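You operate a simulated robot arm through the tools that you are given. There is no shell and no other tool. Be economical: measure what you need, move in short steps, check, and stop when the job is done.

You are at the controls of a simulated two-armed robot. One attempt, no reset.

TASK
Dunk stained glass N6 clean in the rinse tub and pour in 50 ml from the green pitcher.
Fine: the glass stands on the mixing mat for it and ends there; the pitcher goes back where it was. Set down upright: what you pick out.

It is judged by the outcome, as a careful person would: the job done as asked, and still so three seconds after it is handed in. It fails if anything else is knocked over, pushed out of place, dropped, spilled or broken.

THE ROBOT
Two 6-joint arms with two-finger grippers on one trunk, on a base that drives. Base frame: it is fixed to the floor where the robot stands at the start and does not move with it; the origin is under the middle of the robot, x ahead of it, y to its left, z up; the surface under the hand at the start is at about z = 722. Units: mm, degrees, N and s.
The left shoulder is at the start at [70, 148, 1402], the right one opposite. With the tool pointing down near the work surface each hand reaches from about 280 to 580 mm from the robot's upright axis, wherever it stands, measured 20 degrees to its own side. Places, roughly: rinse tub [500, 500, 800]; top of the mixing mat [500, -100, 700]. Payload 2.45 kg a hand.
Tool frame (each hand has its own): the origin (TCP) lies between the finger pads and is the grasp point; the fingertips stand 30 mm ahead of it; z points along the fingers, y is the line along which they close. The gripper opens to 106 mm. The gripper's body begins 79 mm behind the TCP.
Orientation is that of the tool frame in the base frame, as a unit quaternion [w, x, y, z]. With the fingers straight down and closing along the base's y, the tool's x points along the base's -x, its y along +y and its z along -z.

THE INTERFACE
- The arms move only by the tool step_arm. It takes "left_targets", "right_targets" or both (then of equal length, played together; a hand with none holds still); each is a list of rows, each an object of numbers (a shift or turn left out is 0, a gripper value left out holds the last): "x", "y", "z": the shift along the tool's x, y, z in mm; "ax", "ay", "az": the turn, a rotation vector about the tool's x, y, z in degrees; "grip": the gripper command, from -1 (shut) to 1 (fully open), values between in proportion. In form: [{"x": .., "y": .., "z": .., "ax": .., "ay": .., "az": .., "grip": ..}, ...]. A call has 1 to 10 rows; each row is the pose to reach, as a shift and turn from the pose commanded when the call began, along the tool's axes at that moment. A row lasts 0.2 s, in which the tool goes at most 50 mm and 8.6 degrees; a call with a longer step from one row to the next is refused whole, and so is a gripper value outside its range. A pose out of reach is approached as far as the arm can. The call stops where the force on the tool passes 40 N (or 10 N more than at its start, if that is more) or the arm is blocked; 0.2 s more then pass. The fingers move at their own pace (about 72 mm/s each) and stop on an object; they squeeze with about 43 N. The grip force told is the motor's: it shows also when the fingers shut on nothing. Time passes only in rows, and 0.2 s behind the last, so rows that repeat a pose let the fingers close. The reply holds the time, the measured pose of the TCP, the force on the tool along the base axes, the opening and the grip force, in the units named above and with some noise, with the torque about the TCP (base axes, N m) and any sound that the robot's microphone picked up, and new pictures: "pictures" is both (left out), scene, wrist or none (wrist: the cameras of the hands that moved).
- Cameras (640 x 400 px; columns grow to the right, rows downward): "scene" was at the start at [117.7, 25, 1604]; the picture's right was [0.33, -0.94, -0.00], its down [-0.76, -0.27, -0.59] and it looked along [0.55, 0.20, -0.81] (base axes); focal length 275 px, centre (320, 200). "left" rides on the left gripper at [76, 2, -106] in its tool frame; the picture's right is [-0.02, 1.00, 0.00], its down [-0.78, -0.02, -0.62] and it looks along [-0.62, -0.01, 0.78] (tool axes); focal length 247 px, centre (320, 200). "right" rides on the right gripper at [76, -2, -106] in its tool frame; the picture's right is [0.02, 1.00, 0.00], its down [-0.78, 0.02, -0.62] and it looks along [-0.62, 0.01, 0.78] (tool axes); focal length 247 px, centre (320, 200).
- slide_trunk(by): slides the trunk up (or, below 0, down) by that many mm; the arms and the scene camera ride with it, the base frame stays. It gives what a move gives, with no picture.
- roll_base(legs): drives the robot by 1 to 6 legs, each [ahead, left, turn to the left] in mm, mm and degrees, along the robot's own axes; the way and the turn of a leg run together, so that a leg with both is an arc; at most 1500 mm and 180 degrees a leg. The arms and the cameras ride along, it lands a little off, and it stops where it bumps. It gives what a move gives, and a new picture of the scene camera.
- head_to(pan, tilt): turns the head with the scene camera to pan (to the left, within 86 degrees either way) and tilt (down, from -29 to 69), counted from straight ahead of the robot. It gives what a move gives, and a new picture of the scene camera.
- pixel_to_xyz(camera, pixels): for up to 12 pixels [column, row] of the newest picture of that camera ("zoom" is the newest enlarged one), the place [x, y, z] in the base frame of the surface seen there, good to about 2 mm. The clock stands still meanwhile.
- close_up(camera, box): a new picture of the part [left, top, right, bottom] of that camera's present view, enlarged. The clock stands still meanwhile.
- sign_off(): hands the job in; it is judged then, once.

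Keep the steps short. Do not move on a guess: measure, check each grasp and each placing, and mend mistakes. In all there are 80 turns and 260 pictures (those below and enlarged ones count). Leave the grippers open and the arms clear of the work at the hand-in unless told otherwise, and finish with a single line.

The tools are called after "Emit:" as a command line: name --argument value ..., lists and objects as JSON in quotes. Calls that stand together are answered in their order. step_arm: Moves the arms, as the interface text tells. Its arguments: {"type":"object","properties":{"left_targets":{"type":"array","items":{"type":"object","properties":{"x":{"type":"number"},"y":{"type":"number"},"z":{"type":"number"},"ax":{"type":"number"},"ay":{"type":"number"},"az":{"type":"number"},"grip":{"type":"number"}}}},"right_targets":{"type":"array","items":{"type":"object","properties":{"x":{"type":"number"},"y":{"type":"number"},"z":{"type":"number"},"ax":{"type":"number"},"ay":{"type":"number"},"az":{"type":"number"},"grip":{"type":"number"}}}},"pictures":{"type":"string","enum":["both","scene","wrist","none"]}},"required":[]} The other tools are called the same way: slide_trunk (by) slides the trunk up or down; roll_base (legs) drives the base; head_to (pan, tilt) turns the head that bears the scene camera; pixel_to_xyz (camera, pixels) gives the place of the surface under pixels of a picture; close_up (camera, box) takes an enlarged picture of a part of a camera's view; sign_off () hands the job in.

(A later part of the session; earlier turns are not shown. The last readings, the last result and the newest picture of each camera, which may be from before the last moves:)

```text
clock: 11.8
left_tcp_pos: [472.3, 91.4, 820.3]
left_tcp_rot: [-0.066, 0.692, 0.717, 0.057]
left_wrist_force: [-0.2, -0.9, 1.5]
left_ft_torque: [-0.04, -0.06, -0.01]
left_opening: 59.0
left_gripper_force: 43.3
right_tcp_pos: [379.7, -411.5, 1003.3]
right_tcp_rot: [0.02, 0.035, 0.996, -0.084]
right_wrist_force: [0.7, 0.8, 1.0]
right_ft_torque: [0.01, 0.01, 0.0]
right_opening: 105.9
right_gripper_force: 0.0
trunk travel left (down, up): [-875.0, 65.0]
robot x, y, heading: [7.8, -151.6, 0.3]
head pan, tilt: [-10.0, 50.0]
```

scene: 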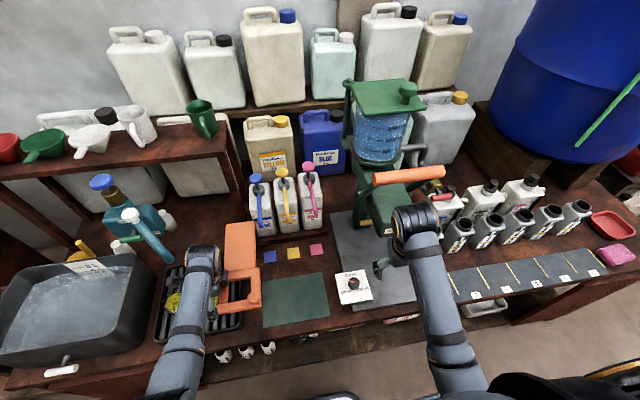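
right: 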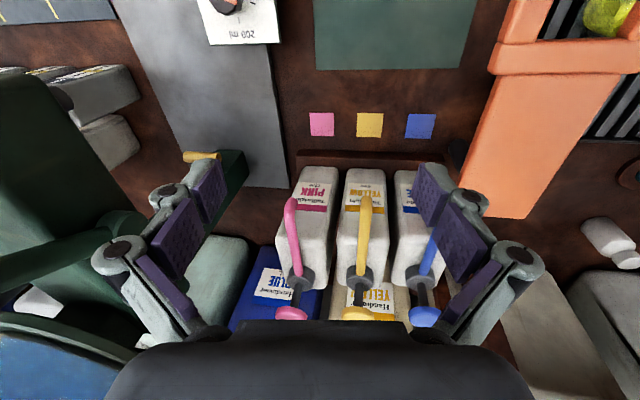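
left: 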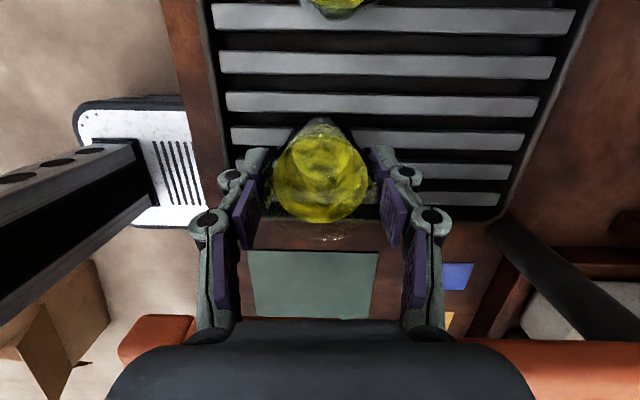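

Grip holds at 59 mm with 43 N. Lifting straight 30 mm first, then back toward the robot and up to ~z 970.

Emit:
step_arm --left_targets '[{"x": 2.5, "z": -15}, {"x": 5, "z": -30}, {"x": 10, "y": -20, "z": -58}, {"x": 16, "y": -45, "z": -88}, {"x": 23, "y": -70, "z": -118}, {"x": 29, "y": -92, "z": -146}]'

```text
clock: 13.2
left_tcp_pos: [383.6, 88.8, 971.9]
left_tcp_rot: [-0.067, 0.692, 0.717, 0.057]
left_wrist_force: [0.6, 0.3, -0.4]
left_ft_torque: [0.01, 0.02, 0.0]
left_opening: 59.0
left_gripper_force: 43.0
right_tcp_pos: [377.7, -411.4, 1002.4]
right_tcp_rot: [0.021, 0.035, 0.996, -0.084]
right_wrist_force: [-0.9, 0.2, -0.5]
right_ft_torque: [0.03, -0.02, 0.0]
right_opening: 105.8
right_gripper_force: 0.0
trunk travel left (down, up): [-875.0, 65.0]
robot x, y, heading: [-3.6, -148.3, -0.2]
head pan, tilt: [-10.0, 50.0]
```

scene: 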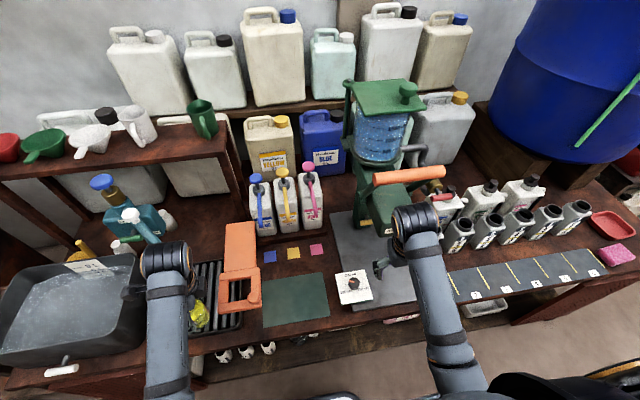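
left: 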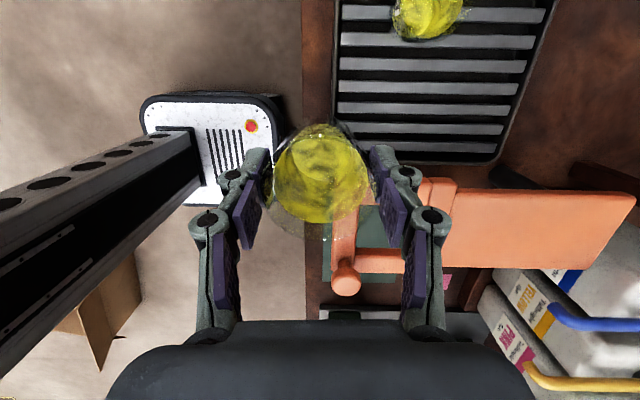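

The glass is in hand. Driving left 400 mm to bring it over the tub (path is clear at x≈380, z≈970).

Emit:
roll_base --legs '[[0, 400, 0]]'

Emit:
head_to --pan 30 --tilt 52

```text
clock: 15.7
left_tcp_pos: [381.0, 496.2, 970.8]
left_tcp_rot: [-0.067, 0.688, 0.72, 0.056]
left_wrist_force: [-0.4, -0.1, -0.9]
left_ft_torque: [0.02, 0.0, 0.0]
left_opening: 58.9
left_gripper_force: 43.6
right_tcp_pos: [380.9, -5.2, 1002.8]
right_tcp_rot: [0.021, 0.031, 0.996, -0.083]
right_wrist_force: [0.3, 0.2, 0.1]
right_ft_torque: [0.0, 0.01, 0.03]
right_opening: 106.0
right_gripper_force: 0.0
trunk travel left (down, up): [-875.0, 65.0]
robot x, y, heading: [-1.9, 254.2, 0.6]
head pan, tilt: [-10.0, 50.0]
```

scene: 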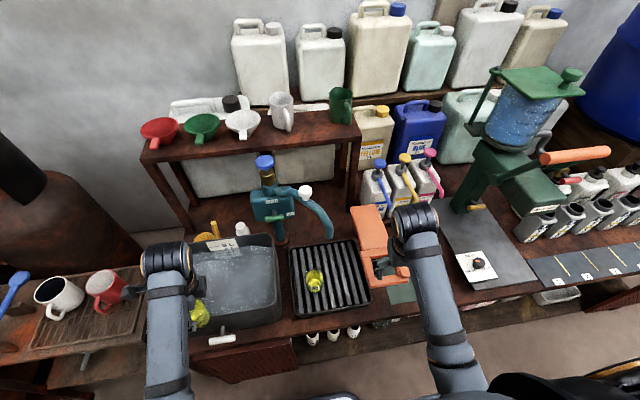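

```text
clock: 16.8
left_tcp_pos: [381.2, 496.2, 969.9]
left_tcp_rot: [-0.066, 0.688, 0.72, 0.056]
left_wrist_force: [-0.6, 0.3, -0.1]
left_ft_torque: [0.01, 0.02, 0.0]
left_opening: 59.1
left_gripper_force: 43.2
right_tcp_pos: [380.1, -4.2, 1001.8]
right_tcp_rot: [0.02, 0.031, 0.996, -0.083]
right_wrist_force: [-0.3, 0.4, 0.6]
right_ft_torque: [-0.01, 0.05, 0.0]
right_opening: 105.9
right_gripper_force: 0.1
trunk travel left (down, up): [-875.0, 65.0]
robot x, y, heading: [2.9, 253.9, 0.5]
head pan, tilt: [30.0, 52.0]
```

scene: 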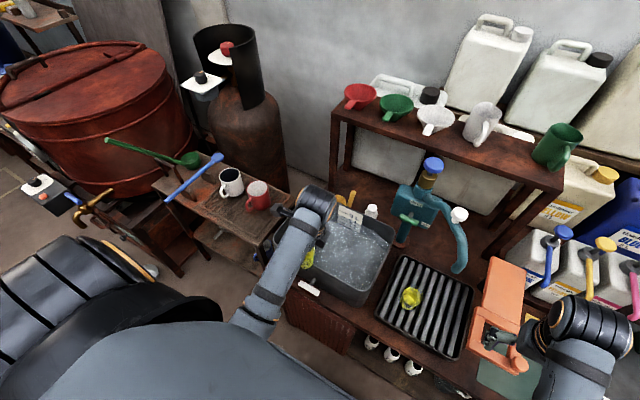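

Measuring tub rim, water and floor.

Emit:
close_up --camera "scene" --box '[280, 180, 420, 310]'

Emit:
pixel_to_xyz --camera "scene" --pixels '[[345, 240], [360, 265], [335, 275], [375, 240], [393, 232], [353, 304], [350, 300], [352, 215], [325, 285], [360, 250], [345, 265], [370, 285]]'

Emit:
close_up --camera "left" --box '[0, 0, 640, 400]'

```text
3.08 times, centred on (350, 245) of scene
```

zoom: 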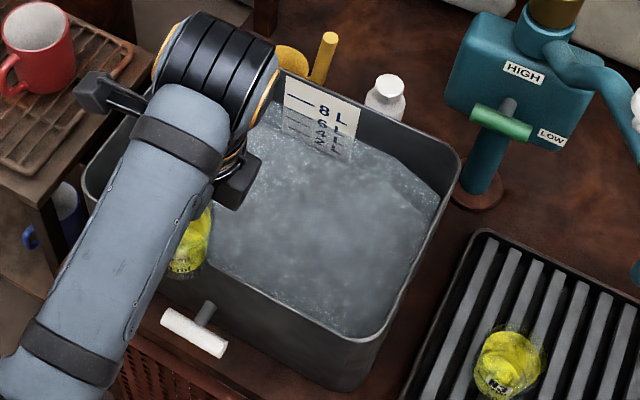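

```text
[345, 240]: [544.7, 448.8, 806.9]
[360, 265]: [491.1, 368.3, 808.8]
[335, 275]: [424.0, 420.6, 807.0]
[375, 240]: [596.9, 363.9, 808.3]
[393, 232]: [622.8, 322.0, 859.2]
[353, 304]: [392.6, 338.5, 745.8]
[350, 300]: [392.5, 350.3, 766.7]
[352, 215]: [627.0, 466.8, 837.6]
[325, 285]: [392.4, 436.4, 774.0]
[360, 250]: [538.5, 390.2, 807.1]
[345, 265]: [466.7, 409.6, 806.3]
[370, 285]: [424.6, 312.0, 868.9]
```

```text
1.00 times, centred on (320, 200) of left (not enlarged: the box is as wide or as high as the picture)
```

zoom: 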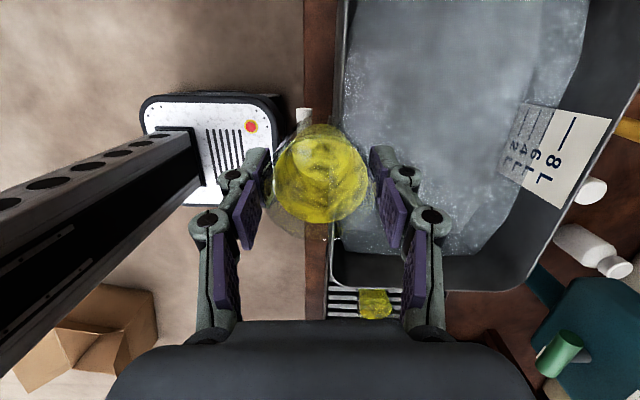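

Tub opening spans x≈395–620, y≈315–635, rim z≈866, water z≈807, bench 720 (floor ≈727). The glass bottom is 65 mm below TCP and the rim 8 mm above. Moving over the tub at x≈505, then lowering to just above water.

Emit:
step_arm --left_targets '[{"x": -2, "y": 42, "z": -1}, {"x": -4, "y": 84, "z": -1}, {"x": -5, "y": 125, "z": -2}, {"x": -13, "y": 125.5, "z": 41}, {"x": -20, "y": 126, "z": 84}]'

```text
clock: 18.0
left_tcp_pos: [506.9, 498.6, 882.5]
left_tcp_rot: [-0.066, 0.688, 0.72, 0.056]
left_wrist_force: [0.7, 0.5, -1.4]
left_ft_torque: [0.0, 0.01, 0.02]
left_opening: 58.9
left_gripper_force: 43.4
right_tcp_pos: [380.8, -4.3, 1002.5]
right_tcp_rot: [0.019, 0.03, 0.996, -0.084]
right_wrist_force: [-0.2, 0.7, 0.3]
right_ft_torque: [0.0, -0.01, -0.01]
right_opening: 105.8
right_gripper_force: 0.0
trunk travel left (down, up): [-875.0, 65.0]
robot x, y, heading: [2.2, 252.7, 0.5]
head pan, tilt: [30.0, 52.0]
```

scene: 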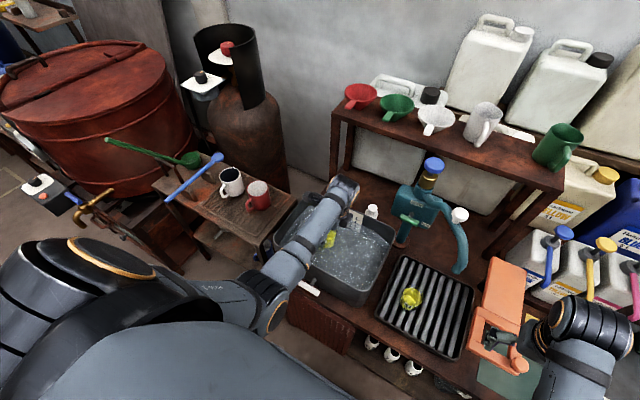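
left: 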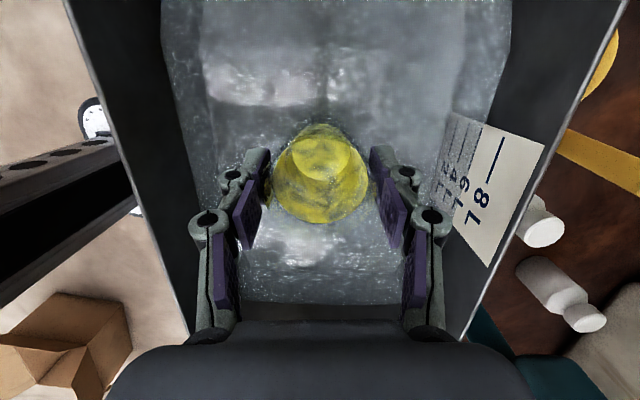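

Centred over the water. Lowering slowly to TCP z≈795, which puts the rim just under the surface, then dwell.

Emit:
step_arm --left_targets '[{"x": -3.5, "z": 20}, {"x": -7, "z": 40}, {"x": -10, "z": 58}, {"x": -12.5, "z": 72}, {"x": -14, "z": 80}, {"x": -14.8, "z": 85.7}, {"x": -14.8, "z": 85.7}, {"x": -14.8, "z": 85.7}]'

```text
clock: 19.8
left_tcp_pos: [505.9, 498.4, 796.2]
left_tcp_rot: [-0.066, 0.688, 0.72, 0.058]
left_wrist_force: [1.8, 0.0, 3.3]
left_ft_torque: [-0.01, -0.21, 0.03]
left_opening: 58.7
left_gripper_force: 43.3
right_tcp_pos: [379.5, -5.2, 1002.4]
right_tcp_rot: [0.021, 0.031, 0.996, -0.083]
right_wrist_force: [-0.4, -0.8, -0.4]
right_ft_torque: [0.02, -0.02, 0.0]
right_opening: 106.0
right_gripper_force: 0.1
trunk travel left (down, up): [-875.0, 65.0]
robot x, y, heading: [-0.5, 257.4, 0.4]
head pan, tilt: [30.0, 52.0]
```

scene: 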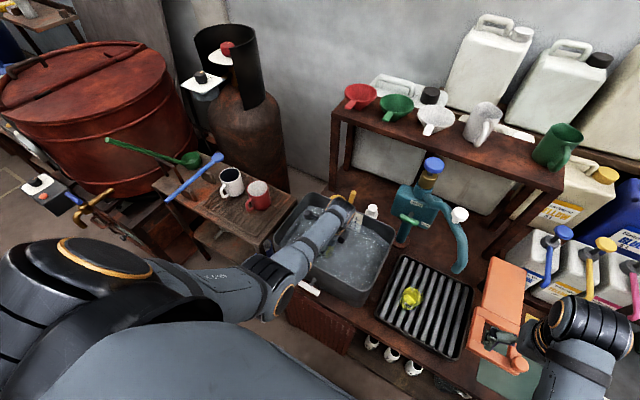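
left: 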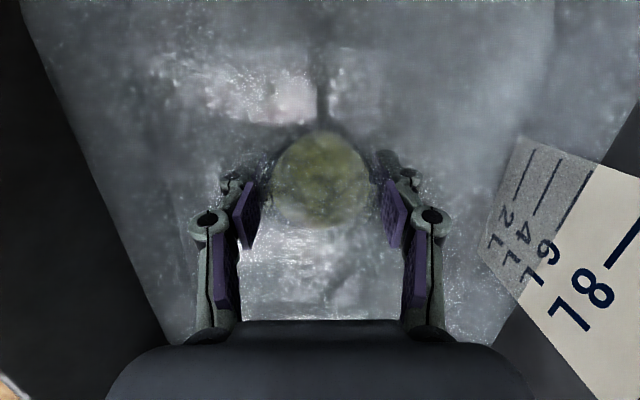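

The whole glass is under water (stain still faintly yellow-green). I swish it sideways under water for a few seconds, then look.

Emit:
step_arm --left_targets '[{"y": 20}, {"y": 0}, {"y": -20}, {"y": 0}, {"y": 20}, {"y": 0}, {"y": -20}, {"y": 0}, {"y": 0}, {"y": 0}]' --pictures "wrist"

Emit:
close_up --camera "left" --box '[220, 100, 420, 250]'

```text
clock: 22.0
left_tcp_pos: [505.1, 498.0, 797.8]
left_tcp_rot: [-0.065, 0.688, 0.72, 0.055]
left_wrist_force: [-0.3, 0.3, -0.5]
left_ft_torque: [0.03, 0.0, 0.01]
left_opening: 59.0
left_gripper_force: 42.6
right_tcp_pos: [378.4, -3.8, 1003.0]
right_tcp_rot: [0.02, 0.031, 0.996, -0.084]
right_wrist_force: [0.2, -0.3, -0.1]
right_ft_torque: [0.03, 0.0, 0.01]
right_opening: 106.1
right_gripper_force: 0.1
trunk travel left (down, up): [-875.0, 65.0]
robot x, y, heading: [-0.6, 251.6, 0.4]
head pan, tilt: [30.0, 52.0]
```

left: 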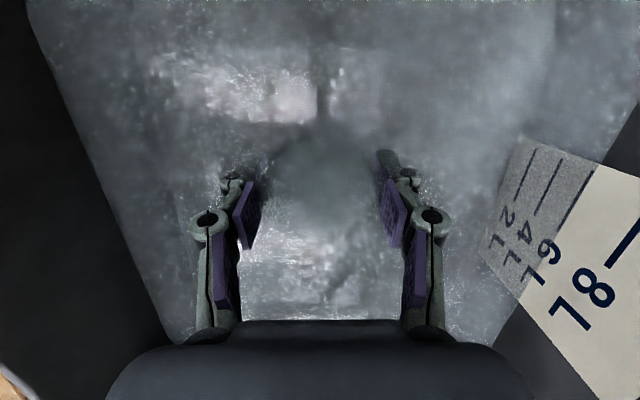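

```text
2.67 times, centred on (320, 175) of left
```

zoom: 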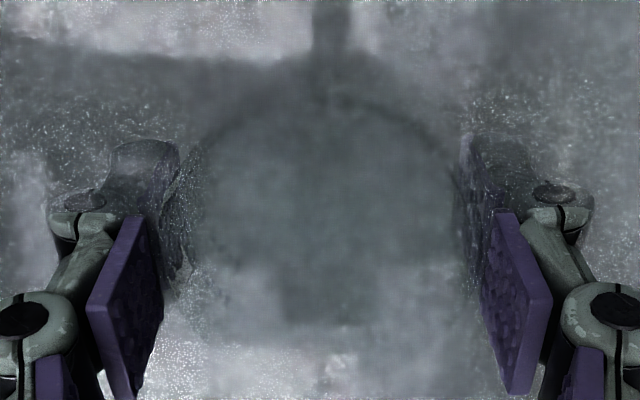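

Stain is gone. Raising the full glass straight up, still over the tub.

Emit:
step_arm --left_targets '[{"x": 3.4, "z": -20}, {"x": 8.6, "z": -49}, {"x": 13.8, "z": -79}, {"x": 19, "z": -108}, {"x": 24, "z": -138}, {"x": 29, "z": -167}, {"x": 34.5, "z": -197}]'

```text
clock: 23.6
left_tcp_pos: [506.7, 498.2, 996.5]
left_tcp_rot: [-0.067, 0.689, 0.72, 0.056]
left_wrist_force: [-0.4, 0.3, 0.1]
left_ft_torque: [0.01, 0.0, 0.0]
left_opening: 59.0
left_gripper_force: 42.9
right_tcp_pos: [379.1, -5.4, 1001.8]
right_tcp_rot: [0.02, 0.03, 0.996, -0.083]
right_wrist_force: [-0.9, -0.9, 0.6]
right_ft_torque: [0.01, 0.01, 0.01]
right_opening: 106.0
right_gripper_force: 0.1
trunk travel left (down, up): [-875.0, 65.0]
robot x, y, heading: [-0.0, 254.7, 0.5]
head pan, tilt: [30.0, 52.0]
```

scene: 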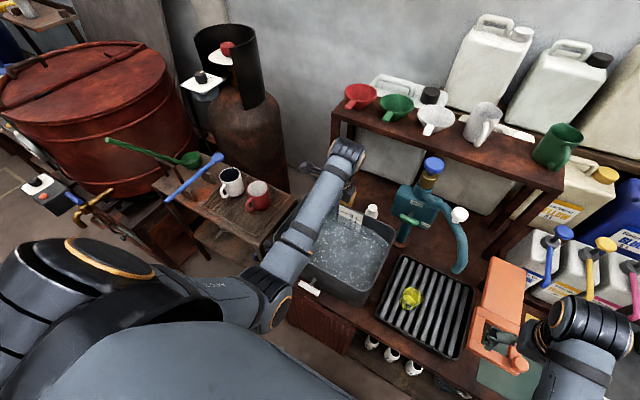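
left: 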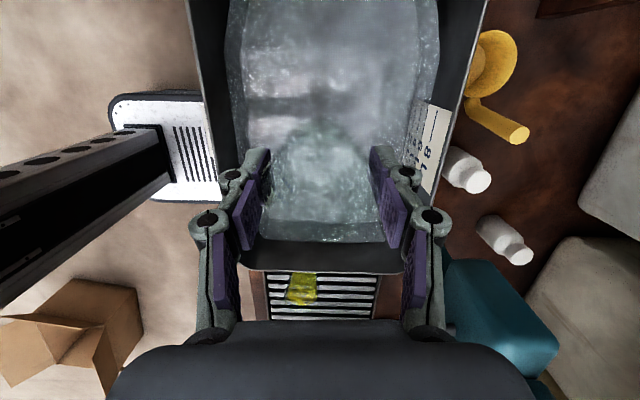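

Checking the glass in hand with an enlarged view.

Emit:
close_up --camera "left" --box '[220, 100, 420, 250]'

Emit:
close_up --camera "scene" --box '[300, 150, 400, 230]'

```text
2.67 times, centred on (320, 175) of left
```

zoom: 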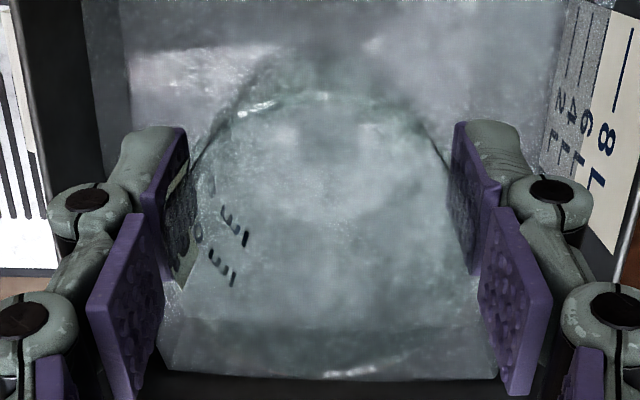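

```text
5.00 times, centred on (350, 190) of scene
```

zoom: 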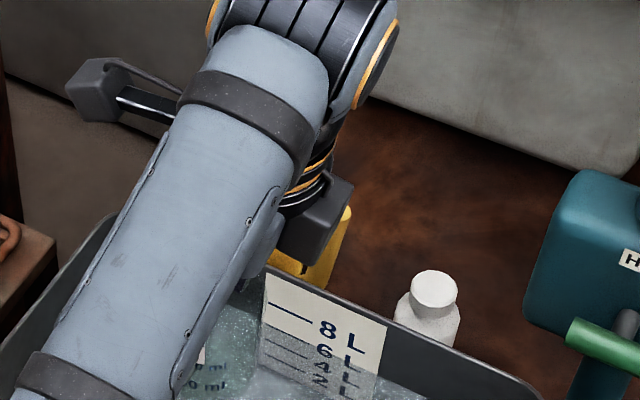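

Glass is held, full of clear water. Now I tip it about its closing axis (mouth toward +y, over the tub middle), first 42°.

Emit:
step_arm --left_targets '[{"ay": -6}, {"ay": -13}, {"ay": -20}, {"ay": -27}, {"ay": -35}, {"ay": -43}]'

```text
clock: 25.0
left_tcp_pos: [509.1, 498.3, 997.4]
left_tcp_rot: [0.203, 0.661, 0.694, -0.201]
left_wrist_force: [-0.3, -0.2, -0.7]
left_ft_torque: [0.02, -0.04, 0.01]
left_opening: 59.2
left_gripper_force: 43.1
right_tcp_pos: [379.3, -4.0, 1003.0]
right_tcp_rot: [0.02, 0.031, 0.996, -0.085]
right_wrist_force: [-0.6, 1.1, 0.6]
right_ft_torque: [-0.01, -0.02, 0.03]
right_opening: 105.9
right_gripper_force: 0.2
trunk travel left (down, up): [-875.0, 65.0]
robot x, y, heading: [-0.3, 252.4, 0.4]
head pan, tilt: [30.0, 52.0]
```

scene: 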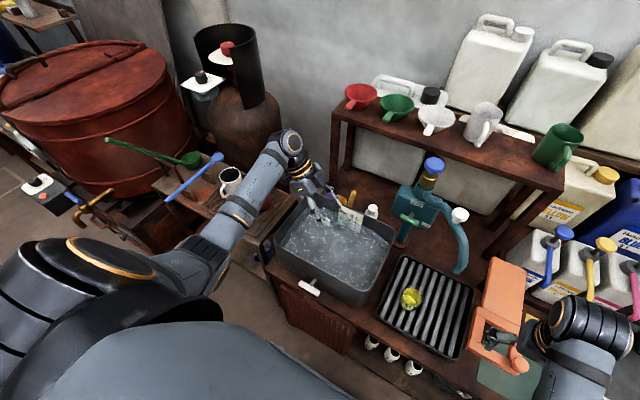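
left: 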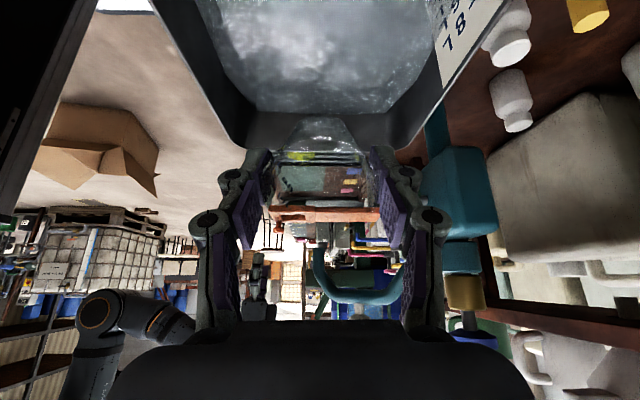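

Tipping works. Continuing 40° more.

Emit:
step_arm --left_targets '[{"ay": -8}, {"ay": -16}, {"ay": -24}, {"ay": -32}, {"ay": -40}]'

```text
clock: 26.2
left_tcp_pos: [508.7, 499.3, 996.5]
left_tcp_rot: [0.429, 0.552, 0.583, -0.414]
left_wrist_force: [0.1, -0.2, -0.5]
left_ft_torque: [-0.01, -0.03, 0.0]
left_opening: 59.0
left_gripper_force: 42.7
right_tcp_pos: [381.5, -4.0, 1003.0]
right_tcp_rot: [0.019, 0.031, 0.996, -0.085]
right_wrist_force: [-0.4, 0.4, -0.8]
right_ft_torque: [0.02, 0.0, -0.03]
right_opening: 106.0
right_gripper_force: 0.1
trunk travel left (down, up): [-875.0, 65.0]
robot x, y, heading: [-0.7, 254.5, 0.5]
head pan, tilt: [30.0, 52.0]
```

scene: 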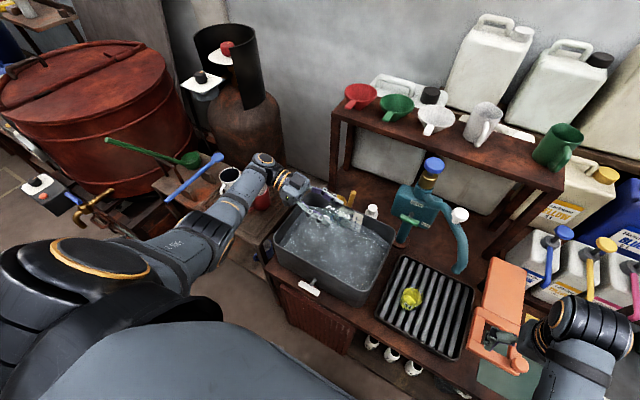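
left: 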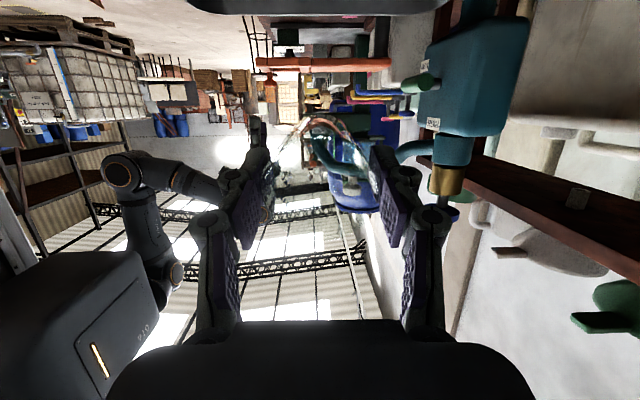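

Before going past horizontal, I check forearm height against the mugs.

Emit:
pixel_to_xyz --camera "scene" --pixels '[[230, 170], [230, 178], [262, 195], [240, 190], [225, 205], [205, 225], [170, 250], [215, 160], [265, 165], [150, 215], [190, 185], [205, 250]]'

Emit:
close_up --camera "left" --box '[240, 90, 400, 200]'

```text
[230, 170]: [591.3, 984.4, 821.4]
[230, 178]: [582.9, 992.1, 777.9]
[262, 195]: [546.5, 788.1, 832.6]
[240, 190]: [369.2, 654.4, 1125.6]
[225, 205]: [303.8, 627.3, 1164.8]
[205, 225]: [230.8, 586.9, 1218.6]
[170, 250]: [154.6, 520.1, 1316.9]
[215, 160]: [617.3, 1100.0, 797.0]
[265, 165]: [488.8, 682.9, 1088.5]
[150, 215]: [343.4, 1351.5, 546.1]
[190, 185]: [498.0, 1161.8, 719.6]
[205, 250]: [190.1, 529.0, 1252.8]
```

```text
3.64 times, centred on (320, 145) of left
```

zoom: 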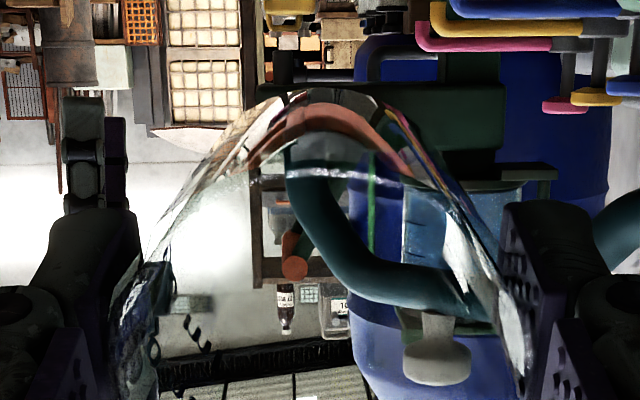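

All clear (mugs ≤835). Tipping 27° further to about 110° total, holding there to drain.

Emit:
step_arm --left_targets '[{"ay": -7}, {"ay": -14}, {"ay": -21}, {"ay": -27}, {"ay": -27}, {"ay": -27}, {"ay": -27}, {"ay": -27}, {"ay": -27}]' --pictures "wrist"

Emit:
close_up --camera "left" --box '[240, 90, 400, 200]'

Emit:
close_up --camera "scene" --box '[220, 140, 400, 260]'

```text
clock: 28.2
left_tcp_pos: [479.0, 480.0, 1023.4]
left_tcp_rot: [0.551, 0.442, 0.466, -0.533]
left_wrist_force: [-0.2, 0.4, -1.0]
left_ft_torque: [0.04, -0.01, 0.04]
left_opening: 59.0
left_gripper_force: 43.0
left hand out of reach, approached as far as the arm can: row 2, 3, 4, 5, 6, 7, 8, 9
right_tcp_pos: [379.3, -4.9, 1003.6]
right_tcp_rot: [0.02, 0.03, 0.996, -0.083]
right_wrist_force: [-0.1, 0.1, -0.5]
right_ft_torque: [0.01, -0.01, -0.03]
right_opening: 106.0
right_gripper_force: 0.0
trunk travel left (down, up): [-875.0, 65.0]
robot x, y, heading: [-2.0, 254.1, 0.2]
head pan, tilt: [30.0, 52.0]
```

left: 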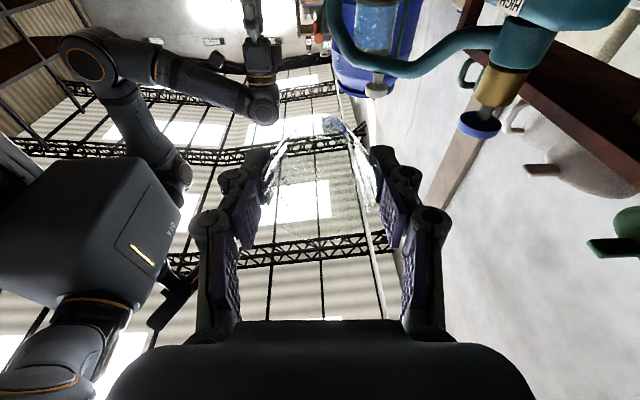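

```text
3.64 times, centred on (320, 145) of left
```

zoom: 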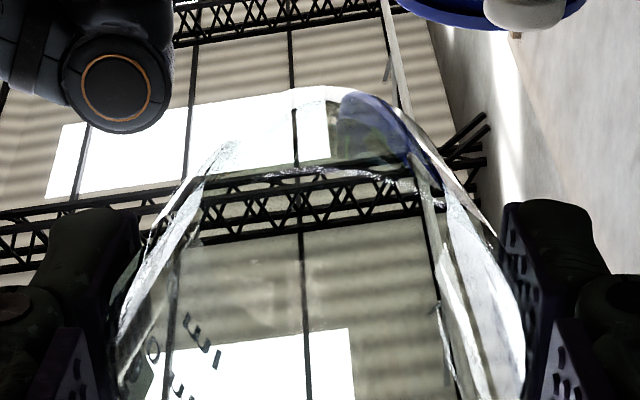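

```text
3.33 times, centred on (310, 200) of scene
```

zoom: 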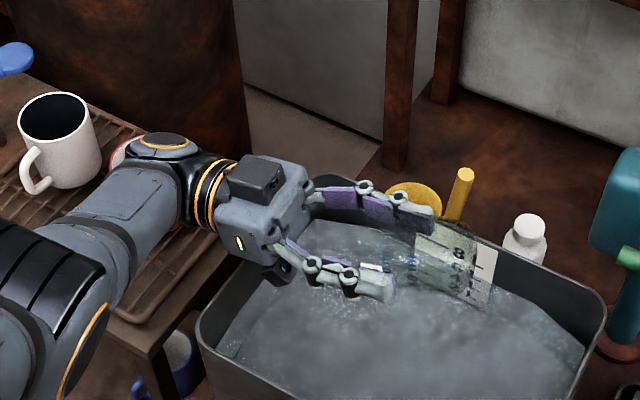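

Glass is ~110° over and drained into the tub. Turning it back upright in stages.

Emit:
step_arm --left_targets '[{"ay": 8}, {"ay": 16}, {"ay": 24}, {"ay": 32}, {"ay": 40}, {"ay": 48}, {"ay": 56}, {"ay": 64}, {"ay": 72}, {"ay": 80}]' --pictures "none"

```text
clock: 30.4
left_tcp_pos: [480.7, 480.6, 1025.5]
left_tcp_rot: [0.12, 0.68, 0.713, -0.123]
left_wrist_force: [0.3, -0.3, -1.0]
left_ft_torque: [0.03, -0.02, -0.03]
left_opening: 59.3
left_gripper_force: 42.8
right_tcp_pos: [379.8, -5.0, 1001.7]
right_tcp_rot: [0.019, 0.031, 0.996, -0.084]
right_wrist_force: [-0.3, 0.2, -0.1]
right_ft_torque: [0.03, 0.01, 0.0]
right_opening: 105.7
right_gripper_force: 0.1
trunk travel left (down, up): [-875.0, 65.0]
robot x, y, heading: [2.9, 252.4, 0.4]
head pan, tilt: [30.0, 52.0]
```

Lean is now −19.8°, so 29.7° more restores the upright grasp attitude, then I pull back 100 mm toward the robot.

Emit:
step_arm --left_targets '[{"ay": 8}, {"ay": 16}, {"ay": 23}, {"ay": 29.7}, {"ay": 29.7, "y": -35}, {"ay": 29.7, "y": -70}, {"ay": 29.7, "y": -100}]'

Emit:
close_up --camera "left" --box '[220, 80, 420, 250]'

```text
clock: 32.0
left_tcp_pos: [383.4, 490.5, 1023.4]
left_tcp_rot: [-0.078, 0.687, 0.718, 0.083]
left_wrist_force: [-0.6, 0.0, -0.5]
left_ft_torque: [0.0, -0.01, -0.02]
left_opening: 59.0
left_gripper_force: 43.2
left hand out of reach, approached as far as the arm can: row 2, 3, 5, 6, 7
right_tcp_pos: [378.6, -4.3, 1002.4]
right_tcp_rot: [0.02, 0.031, 0.996, -0.084]
right_wrist_force: [0.0, -0.6, 0.5]
right_ft_torque: [0.04, -0.06, 0.01]
right_opening: 106.3
right_gripper_force: 0.2
trunk travel left (down, up): [-875.0, 65.0]
robot x, y, heading: [-2.7, 252.3, 0.2]
head pan, tilt: [30.0, 52.0]
```

scene: 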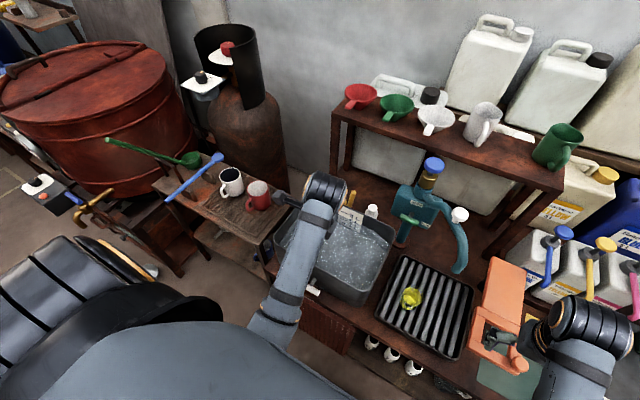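
left: 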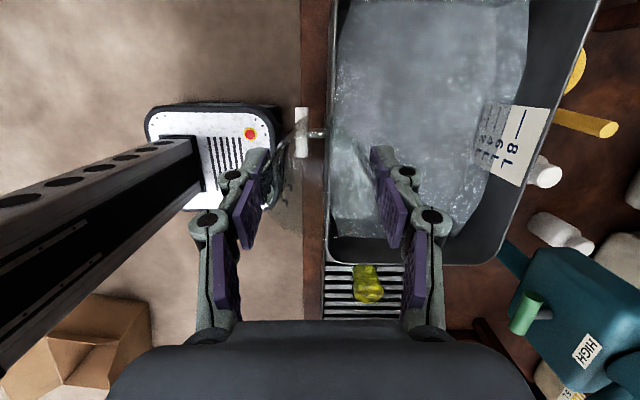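

```text
2.35 times, centred on (320, 165) of left
```

zoom: 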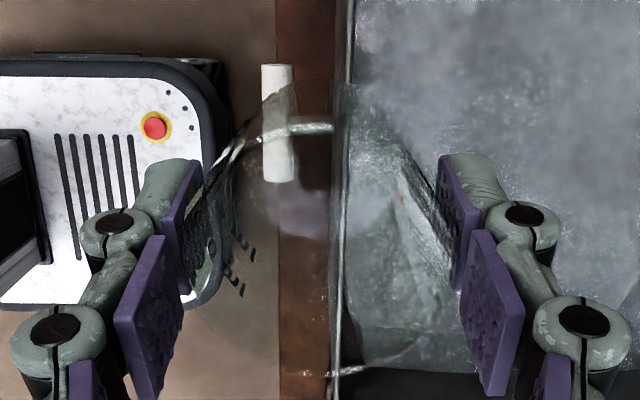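

Glass is clean, clear and empty. Now I drive right 620 mm with the hand retracted to bring the glass in front of the mat (glass bottom z≈958, above the orange arm's 919).

Emit:
roll_base --legs '[[0, -620, 0]]'

Emit:
head_to --pan 25 --tilt 52

```text
clock: 35.5
left_tcp_pos: [381.8, -139.6, 1017.3]
left_tcp_rot: [-0.082, 0.689, 0.716, 0.077]
left_wrist_force: [0.2, 0.1, -1.2]
left_ft_torque: [0.03, 0.03, 0.02]
left_opening: 59.2
left_gripper_force: 42.9
right_tcp_pos: [382.5, -631.4, 1002.1]
right_tcp_rot: [0.02, 0.032, 0.996, -0.084]
right_wrist_force: [0.4, -0.9, -0.6]
right_ft_torque: [0.0, -0.03, 0.03]
right_opening: 105.9
right_gripper_force: 0.0
trunk travel left (down, up): [-875.0, 65.0]
robot x, y, heading: [-1.2, -375.2, 0.6]
head pan, tilt: [30.0, 52.0]
```

scene: 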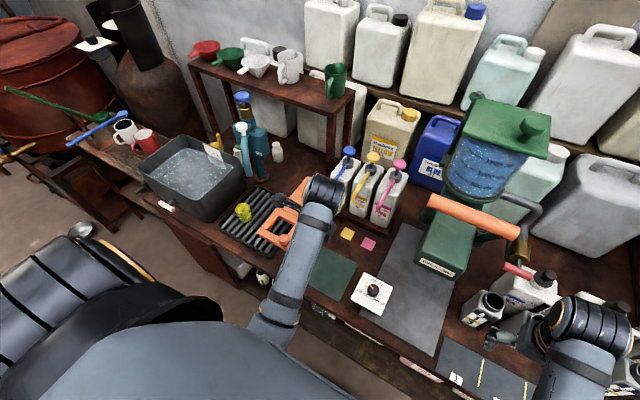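

```text
clock: 36.1
left_tcp_pos: [381.4, -138.0, 1016.3]
left_tcp_rot: [-0.085, 0.688, 0.716, 0.078]
left_wrist_force: [-0.1, 0.0, -1.0]
left_ft_torque: [0.02, 0.0, 0.01]
left_opening: 59.1
left_gripper_force: 43.2
right_tcp_pos: [383.0, -632.8, 1002.3]
right_tcp_rot: [0.021, 0.032, 0.996, -0.083]
right_wrist_force: [0.1, 0.2, 0.2]
right_ft_torque: [0.01, 0.01, 0.02]
right_opening: 106.0
right_gripper_force: 0.0
trunk travel left (down, up): [-875.0, 65.0]
robot x, y, heading: [1.7, -375.6, -0.1]
head pan, tilt: [25.0, 52.0]
```

scene: 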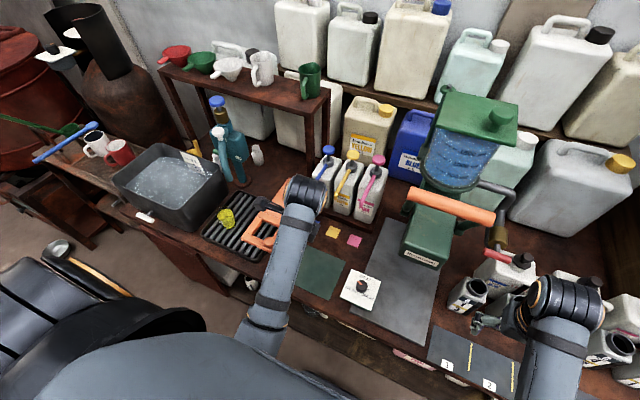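

Measuring mat corners and the dial device.

Emit:
pixel_to_xyz --camera "scene" --pixels '[[319, 248], [349, 263], [330, 298], [302, 283], [325, 270], [342, 292], [381, 283], [362, 287], [285, 235], [275, 218], [357, 268], [360, 312]]'

Emit:
close_up --camera "scene" --box '[230, 190, 400, 330]'

```text
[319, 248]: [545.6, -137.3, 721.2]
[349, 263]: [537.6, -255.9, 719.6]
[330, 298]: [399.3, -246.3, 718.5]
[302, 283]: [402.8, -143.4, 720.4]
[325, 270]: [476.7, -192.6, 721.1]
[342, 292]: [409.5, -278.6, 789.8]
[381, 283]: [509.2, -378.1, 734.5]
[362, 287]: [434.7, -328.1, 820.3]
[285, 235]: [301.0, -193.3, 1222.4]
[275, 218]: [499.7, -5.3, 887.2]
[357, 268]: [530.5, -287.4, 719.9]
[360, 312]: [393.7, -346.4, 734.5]
```

```text
2.86 times, centred on (315, 260) of scene
```

zoom: 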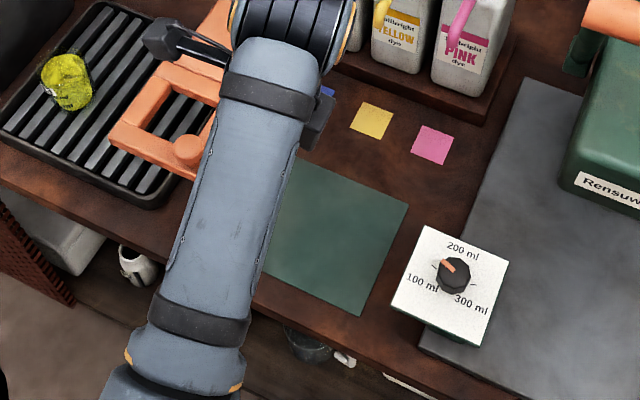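

Mat spans x≈400–585, y down to ≈−250; I'll set the glass at (480,−155). Moving above that with a 3.3° levelling.

Emit:
step_arm --left_targets '[{"x": -8, "y": 30, "z": 20, "ay": -1}, {"x": -18, "y": 60, "z": 45, "ay": -2}, {"x": -30, "y": 85, "z": 75, "ay": -3.3}, {"x": -43, "y": 99, "z": 110, "ay": -3.3}, {"x": -56, "y": 99, "z": 146, "ay": -3.3}]'

```text
clock: 37.3
left_tcp_pos: [481.6, -155.7, 860.1]
left_tcp_rot: [-0.062, 0.691, 0.718, 0.057]
left_wrist_force: [0.1, -0.6, -1.1]
left_ft_torque: [0.01, 0.04, 0.02]
left_opening: 59.2
left_gripper_force: 43.8
right_tcp_pos: [383.6, -632.5, 1001.6]
right_tcp_rot: [0.02, 0.032, 0.996, -0.083]
right_wrist_force: [-0.4, -0.4, -0.1]
right_ft_torque: [0.01, 0.04, -0.02]
right_opening: 106.2
right_gripper_force: 0.0
trunk travel left (down, up): [-875.0, 65.0]
robot x, y, heading: [3.0, -375.2, 0.3]
head pan, tilt: [25.0, 52.0]
```

scene: 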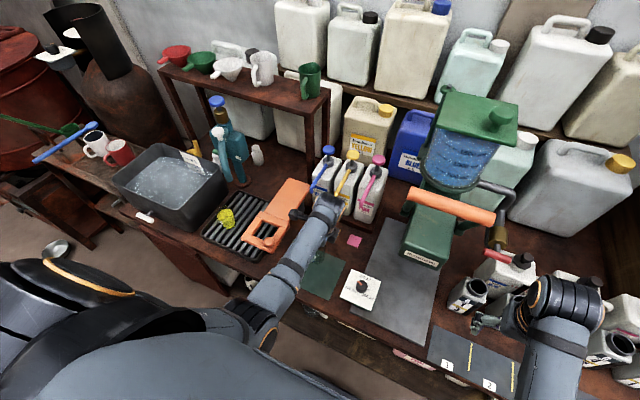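
left: 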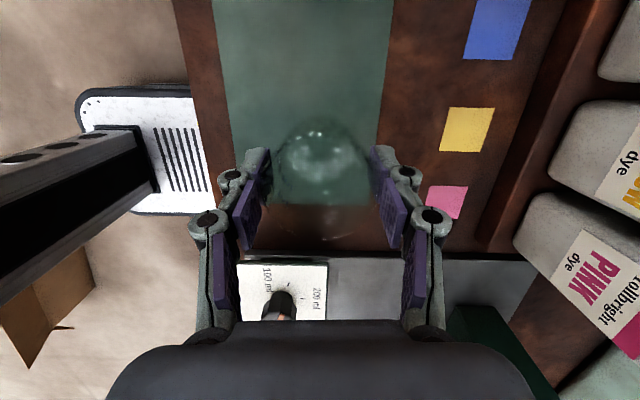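

Over the mat. Lowering 70 mm, then creeping to contact.

Emit:
step_arm --left_targets '[{"x": -4, "z": 25}, {"x": -8, "z": 48}, {"x": -11, "z": 63}, {"x": -12, "z": 69}, {"x": -12.2, "z": 70}]' --pictures "wrist"

```text
clock: 38.5
left_tcp_pos: [481.7, -156.8, 792.3]
left_tcp_rot: [-0.062, 0.691, 0.717, 0.058]
left_wrist_force: [-0.6, -0.1, 13.6]
left_ft_torque: [0.02, 0.22, 0.03]
left_opening: 59.3
left_gripper_force: 43.1
right_tcp_pos: [383.0, -633.7, 1003.4]
right_tcp_rot: [0.021, 0.032, 0.996, -0.084]
right_wrist_force: [-0.1, 0.1, -0.7]
right_ft_torque: [-0.02, 0.0, 0.0]
right_opening: 106.1
right_gripper_force: 0.0
trunk travel left (down, up): [-875.0, 65.0]
robot x, y, heading: [1.5, -371.9, 0.5]
head pan, tilt: [25.0, 52.0]
```

left: 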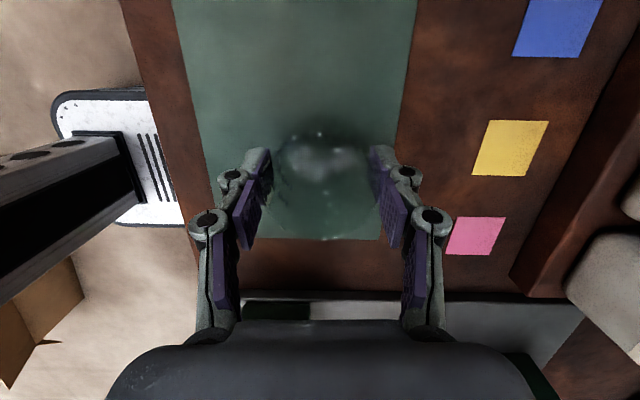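

13.6 N contact: the glass stands on the mat. Opening the fingers.

Emit:
step_arm --left_targets '[{"x": 0.3, "z": -1.5, "grip": -0.1}, {"x": 0.3, "z": -1.5, "grip": 0.4}, {"x": 0.3, "z": -1.5, "grip": 1}, {"x": 0.3, "z": -1.5, "grip": 1}]' --pictures "wrist"

Emit:
close_up --camera "left" --box '[220, 80, 420, 250]'

```text
clock: 39.5
left_tcp_pos: [481.3, -157.0, 792.5]
left_tcp_rot: [-0.063, 0.691, 0.718, 0.056]
left_wrist_force: [0.5, -0.1, 0.3]
left_ft_torque: [-0.04, -0.02, 0.01]
left_opening: 106.1
left_gripper_force: 0.0
right_tcp_pos: [382.3, -632.9, 1002.7]
right_tcp_rot: [0.019, 0.033, 0.996, -0.083]
right_wrist_force: [0.3, 0.1, 0.7]
right_ft_torque: [-0.05, 0.01, 0.04]
right_opening: 106.1
right_gripper_force: 0.1
trunk travel left (down, up): [-875.0, 65.0]
robot x, y, heading: [1.1, -377.4, 0.2]
head pan, tilt: [25.0, 52.0]
```

left: 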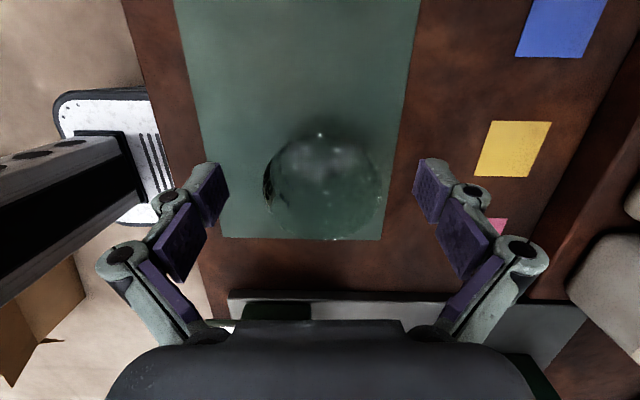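

```text
2.35 times, centred on (320, 165) of left
```

zoom: 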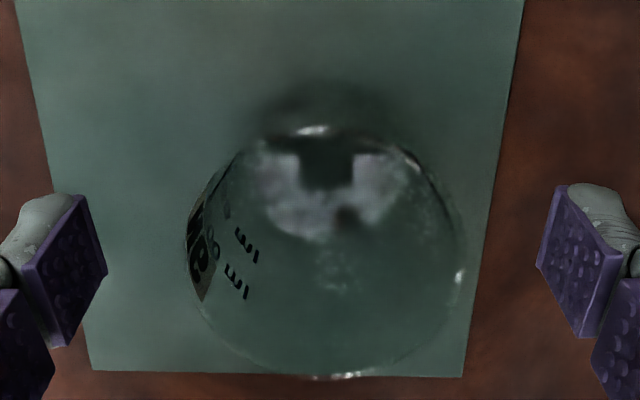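

Glass stands free on the mat, upright. Raising the left hand vertically, then pulling back.

Emit:
step_arm --left_targets '[{"x": 5, "z": -30}, {"x": 13, "z": -75}, {"x": 21, "z": -120}, {"x": 29, "z": -165}, {"x": 37, "z": -210}, {"x": 37, "y": -45, "z": -210}, {"x": 37, "y": -92, "z": -210}]' --pictures "scene"

Emit:
close_up --camera "scene" --box '[270, 50, 370, 110]'

Emit:
close_up --camera "scene" --box '[270, 210, 370, 310]'

```text
clock: 41.1
left_tcp_pos: [396.5, -146.6, 1012.4]
left_tcp_rot: [-0.069, 0.689, 0.717, 0.076]
left_wrist_force: [-0.3, -0.1, 0.0]
left_ft_torque: [0.01, -0.08, -0.04]
left_opening: 105.8
left_gripper_force: 0.1
right_tcp_pos: [381.1, -633.1, 1003.0]
right_tcp_rot: [0.021, 0.033, 0.996, -0.084]
right_wrist_force: [0.3, 0.3, 0.1]
right_ft_torque: [0.0, -0.05, -0.02]
right_opening: 106.2
right_gripper_force: 0.1
trunk travel left (down, up): [-875.0, 65.0]
robot x, y, heading: [2.1, -373.0, 0.2]
head pan, tilt: [25.0, 52.0]
```

scene: 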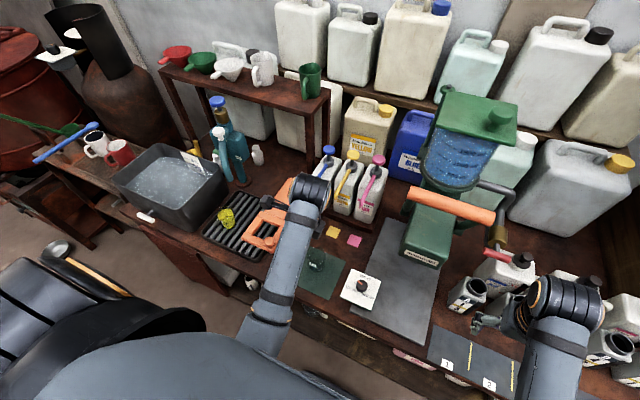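

```text
6.40 times, centred on (320, 80) of scene
```

zoom: 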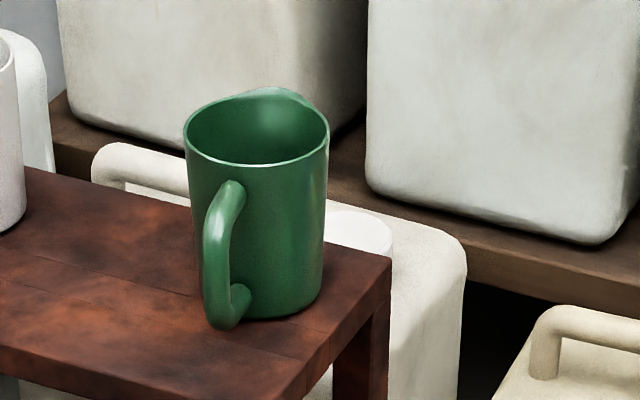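

```text
4.00 times, centred on (320, 260) of scene
```

zoom: 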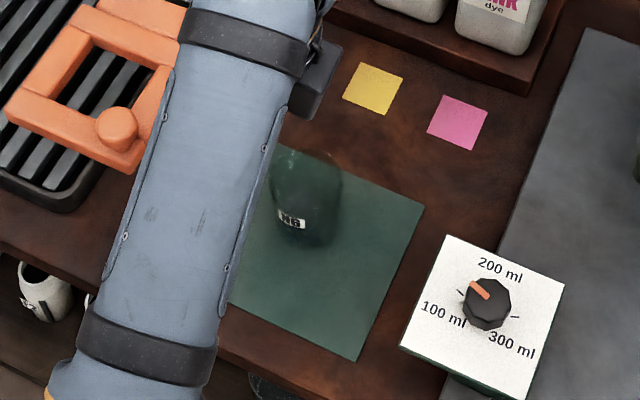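

N6 stands upright on the mat. Driving left ~573 mm to work on the pitcher with the right arm, and looking at it.

Emit:
roll_base --legs '[[0, 573, 0]]'

Emit:
head_to --pan -10 --tilt 32

Emit:
close_up --camera "scene" --box '[280, 120, 420, 240]'

```text
clock: 44.4
left_tcp_pos: [391.5, 422.8, 1005.6]
left_tcp_rot: [-0.075, 0.691, 0.715, 0.07]
left_wrist_force: [-0.2, 0.0, 0.3]
left_ft_torque: [-0.01, 0.01, 0.0]
left_opening: 106.3
left_gripper_force: 0.0
right_tcp_pos: [381.7, -63.0, 1001.8]
right_tcp_rot: [0.02, 0.033, 0.996, -0.083]
right_wrist_force: [0.8, -0.7, 0.4]
right_ft_torque: [0.01, 0.01, 0.0]
right_opening: 106.2
right_gripper_force: 0.1
trunk travel left (down, up): [-875.0, 65.0]
robot x, y, heading: [3.2, 200.0, 0.1]
head pan, tilt: [25.0, 52.0]
```

scene: 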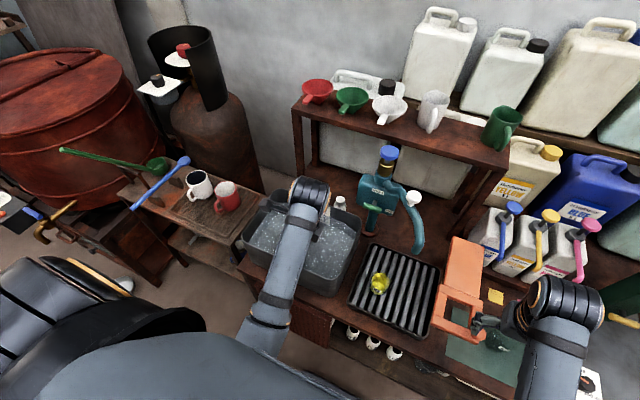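

```text
clock: 45.4
left_tcp_pos: [389.6, 423.4, 1005.9]
left_tcp_rot: [-0.076, 0.691, 0.716, 0.07]
left_wrist_force: [-0.3, -0.8, -0.4]
left_ft_torque: [-0.02, -0.01, 0.01]
left_opening: 105.9
left_gripper_force: 0.1
right_tcp_pos: [380.9, -62.6, 1002.4]
right_tcp_rot: [0.02, 0.033, 0.996, -0.084]
right_wrist_force: [0.5, -0.7, -0.4]
right_ft_torque: [0.01, -0.04, 0.02]
right_opening: 105.6
right_gripper_force: 0.1
trunk travel left (down, up): [-875.0, 65.0]
robot x, y, heading: [5.5, 198.1, 0.3]
head pan, tilt: [-10.0, 32.0]
```

scene: 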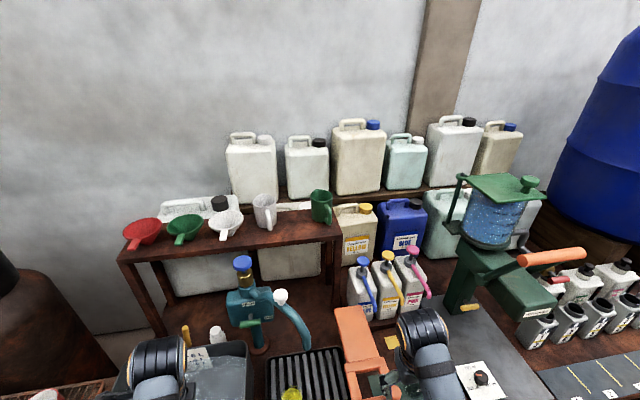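

```text
3.33 times, centred on (350, 180) of scene
```

zoom: 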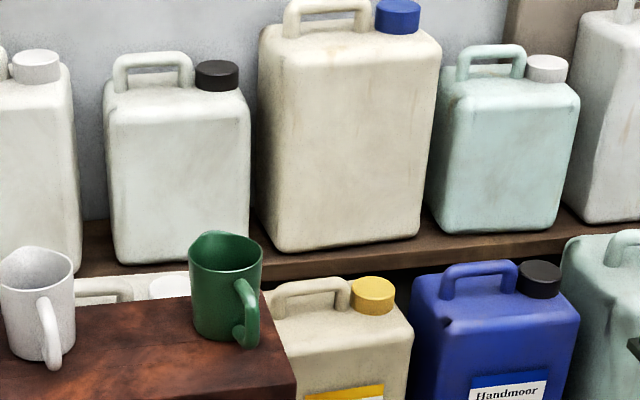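

Enlarging and measuring the pitcher body, handle and rim.

Emit:
close_up --camera "scene" --box '[295, 180, 351, 236]'

Emit:
pixel_to_xyz --camera "scene" --pixels '[[312, 205], [318, 206], [324, 203], [311, 215], [317, 218], [322, 220], [328, 212], [329, 205], [327, 221], [331, 198], [310, 193], [320, 190]]'

Emit:
pixel_to_xyz --camera "zoom" --pixels '[[170, 150], [220, 200], [260, 260], [300, 280], [330, 260], [400, 120], [390, 240], [360, 200], [370, 300], [250, 330], [250, 120], [280, 90]]'

```text
7.14 times, centred on (323, 208) of scene
```

zoom: 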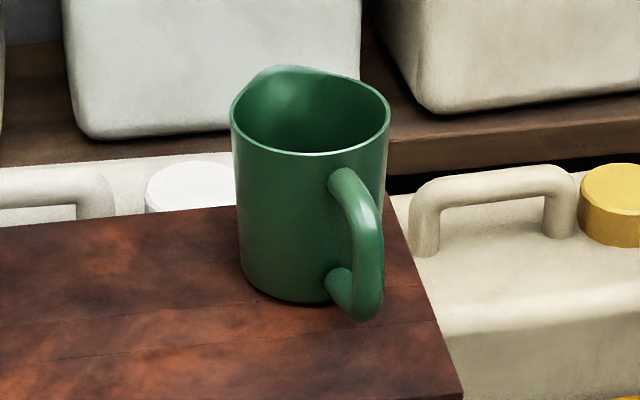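

```text
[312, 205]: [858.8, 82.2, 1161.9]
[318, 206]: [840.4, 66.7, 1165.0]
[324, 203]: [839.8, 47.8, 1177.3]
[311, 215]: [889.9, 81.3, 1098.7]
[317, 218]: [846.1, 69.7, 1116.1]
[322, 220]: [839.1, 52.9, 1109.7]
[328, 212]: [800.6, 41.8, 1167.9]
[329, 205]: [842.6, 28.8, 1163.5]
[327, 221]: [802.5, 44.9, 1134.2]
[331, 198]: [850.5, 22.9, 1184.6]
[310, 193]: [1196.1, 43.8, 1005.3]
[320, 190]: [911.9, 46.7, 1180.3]
```

```text
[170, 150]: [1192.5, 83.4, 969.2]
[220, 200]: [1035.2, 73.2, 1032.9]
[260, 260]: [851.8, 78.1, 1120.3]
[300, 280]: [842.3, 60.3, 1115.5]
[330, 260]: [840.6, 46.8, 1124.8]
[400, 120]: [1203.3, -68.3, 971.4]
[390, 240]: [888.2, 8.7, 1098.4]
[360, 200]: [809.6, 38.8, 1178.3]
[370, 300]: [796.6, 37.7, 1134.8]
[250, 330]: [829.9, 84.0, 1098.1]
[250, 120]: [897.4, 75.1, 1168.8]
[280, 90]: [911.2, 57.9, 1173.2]
```

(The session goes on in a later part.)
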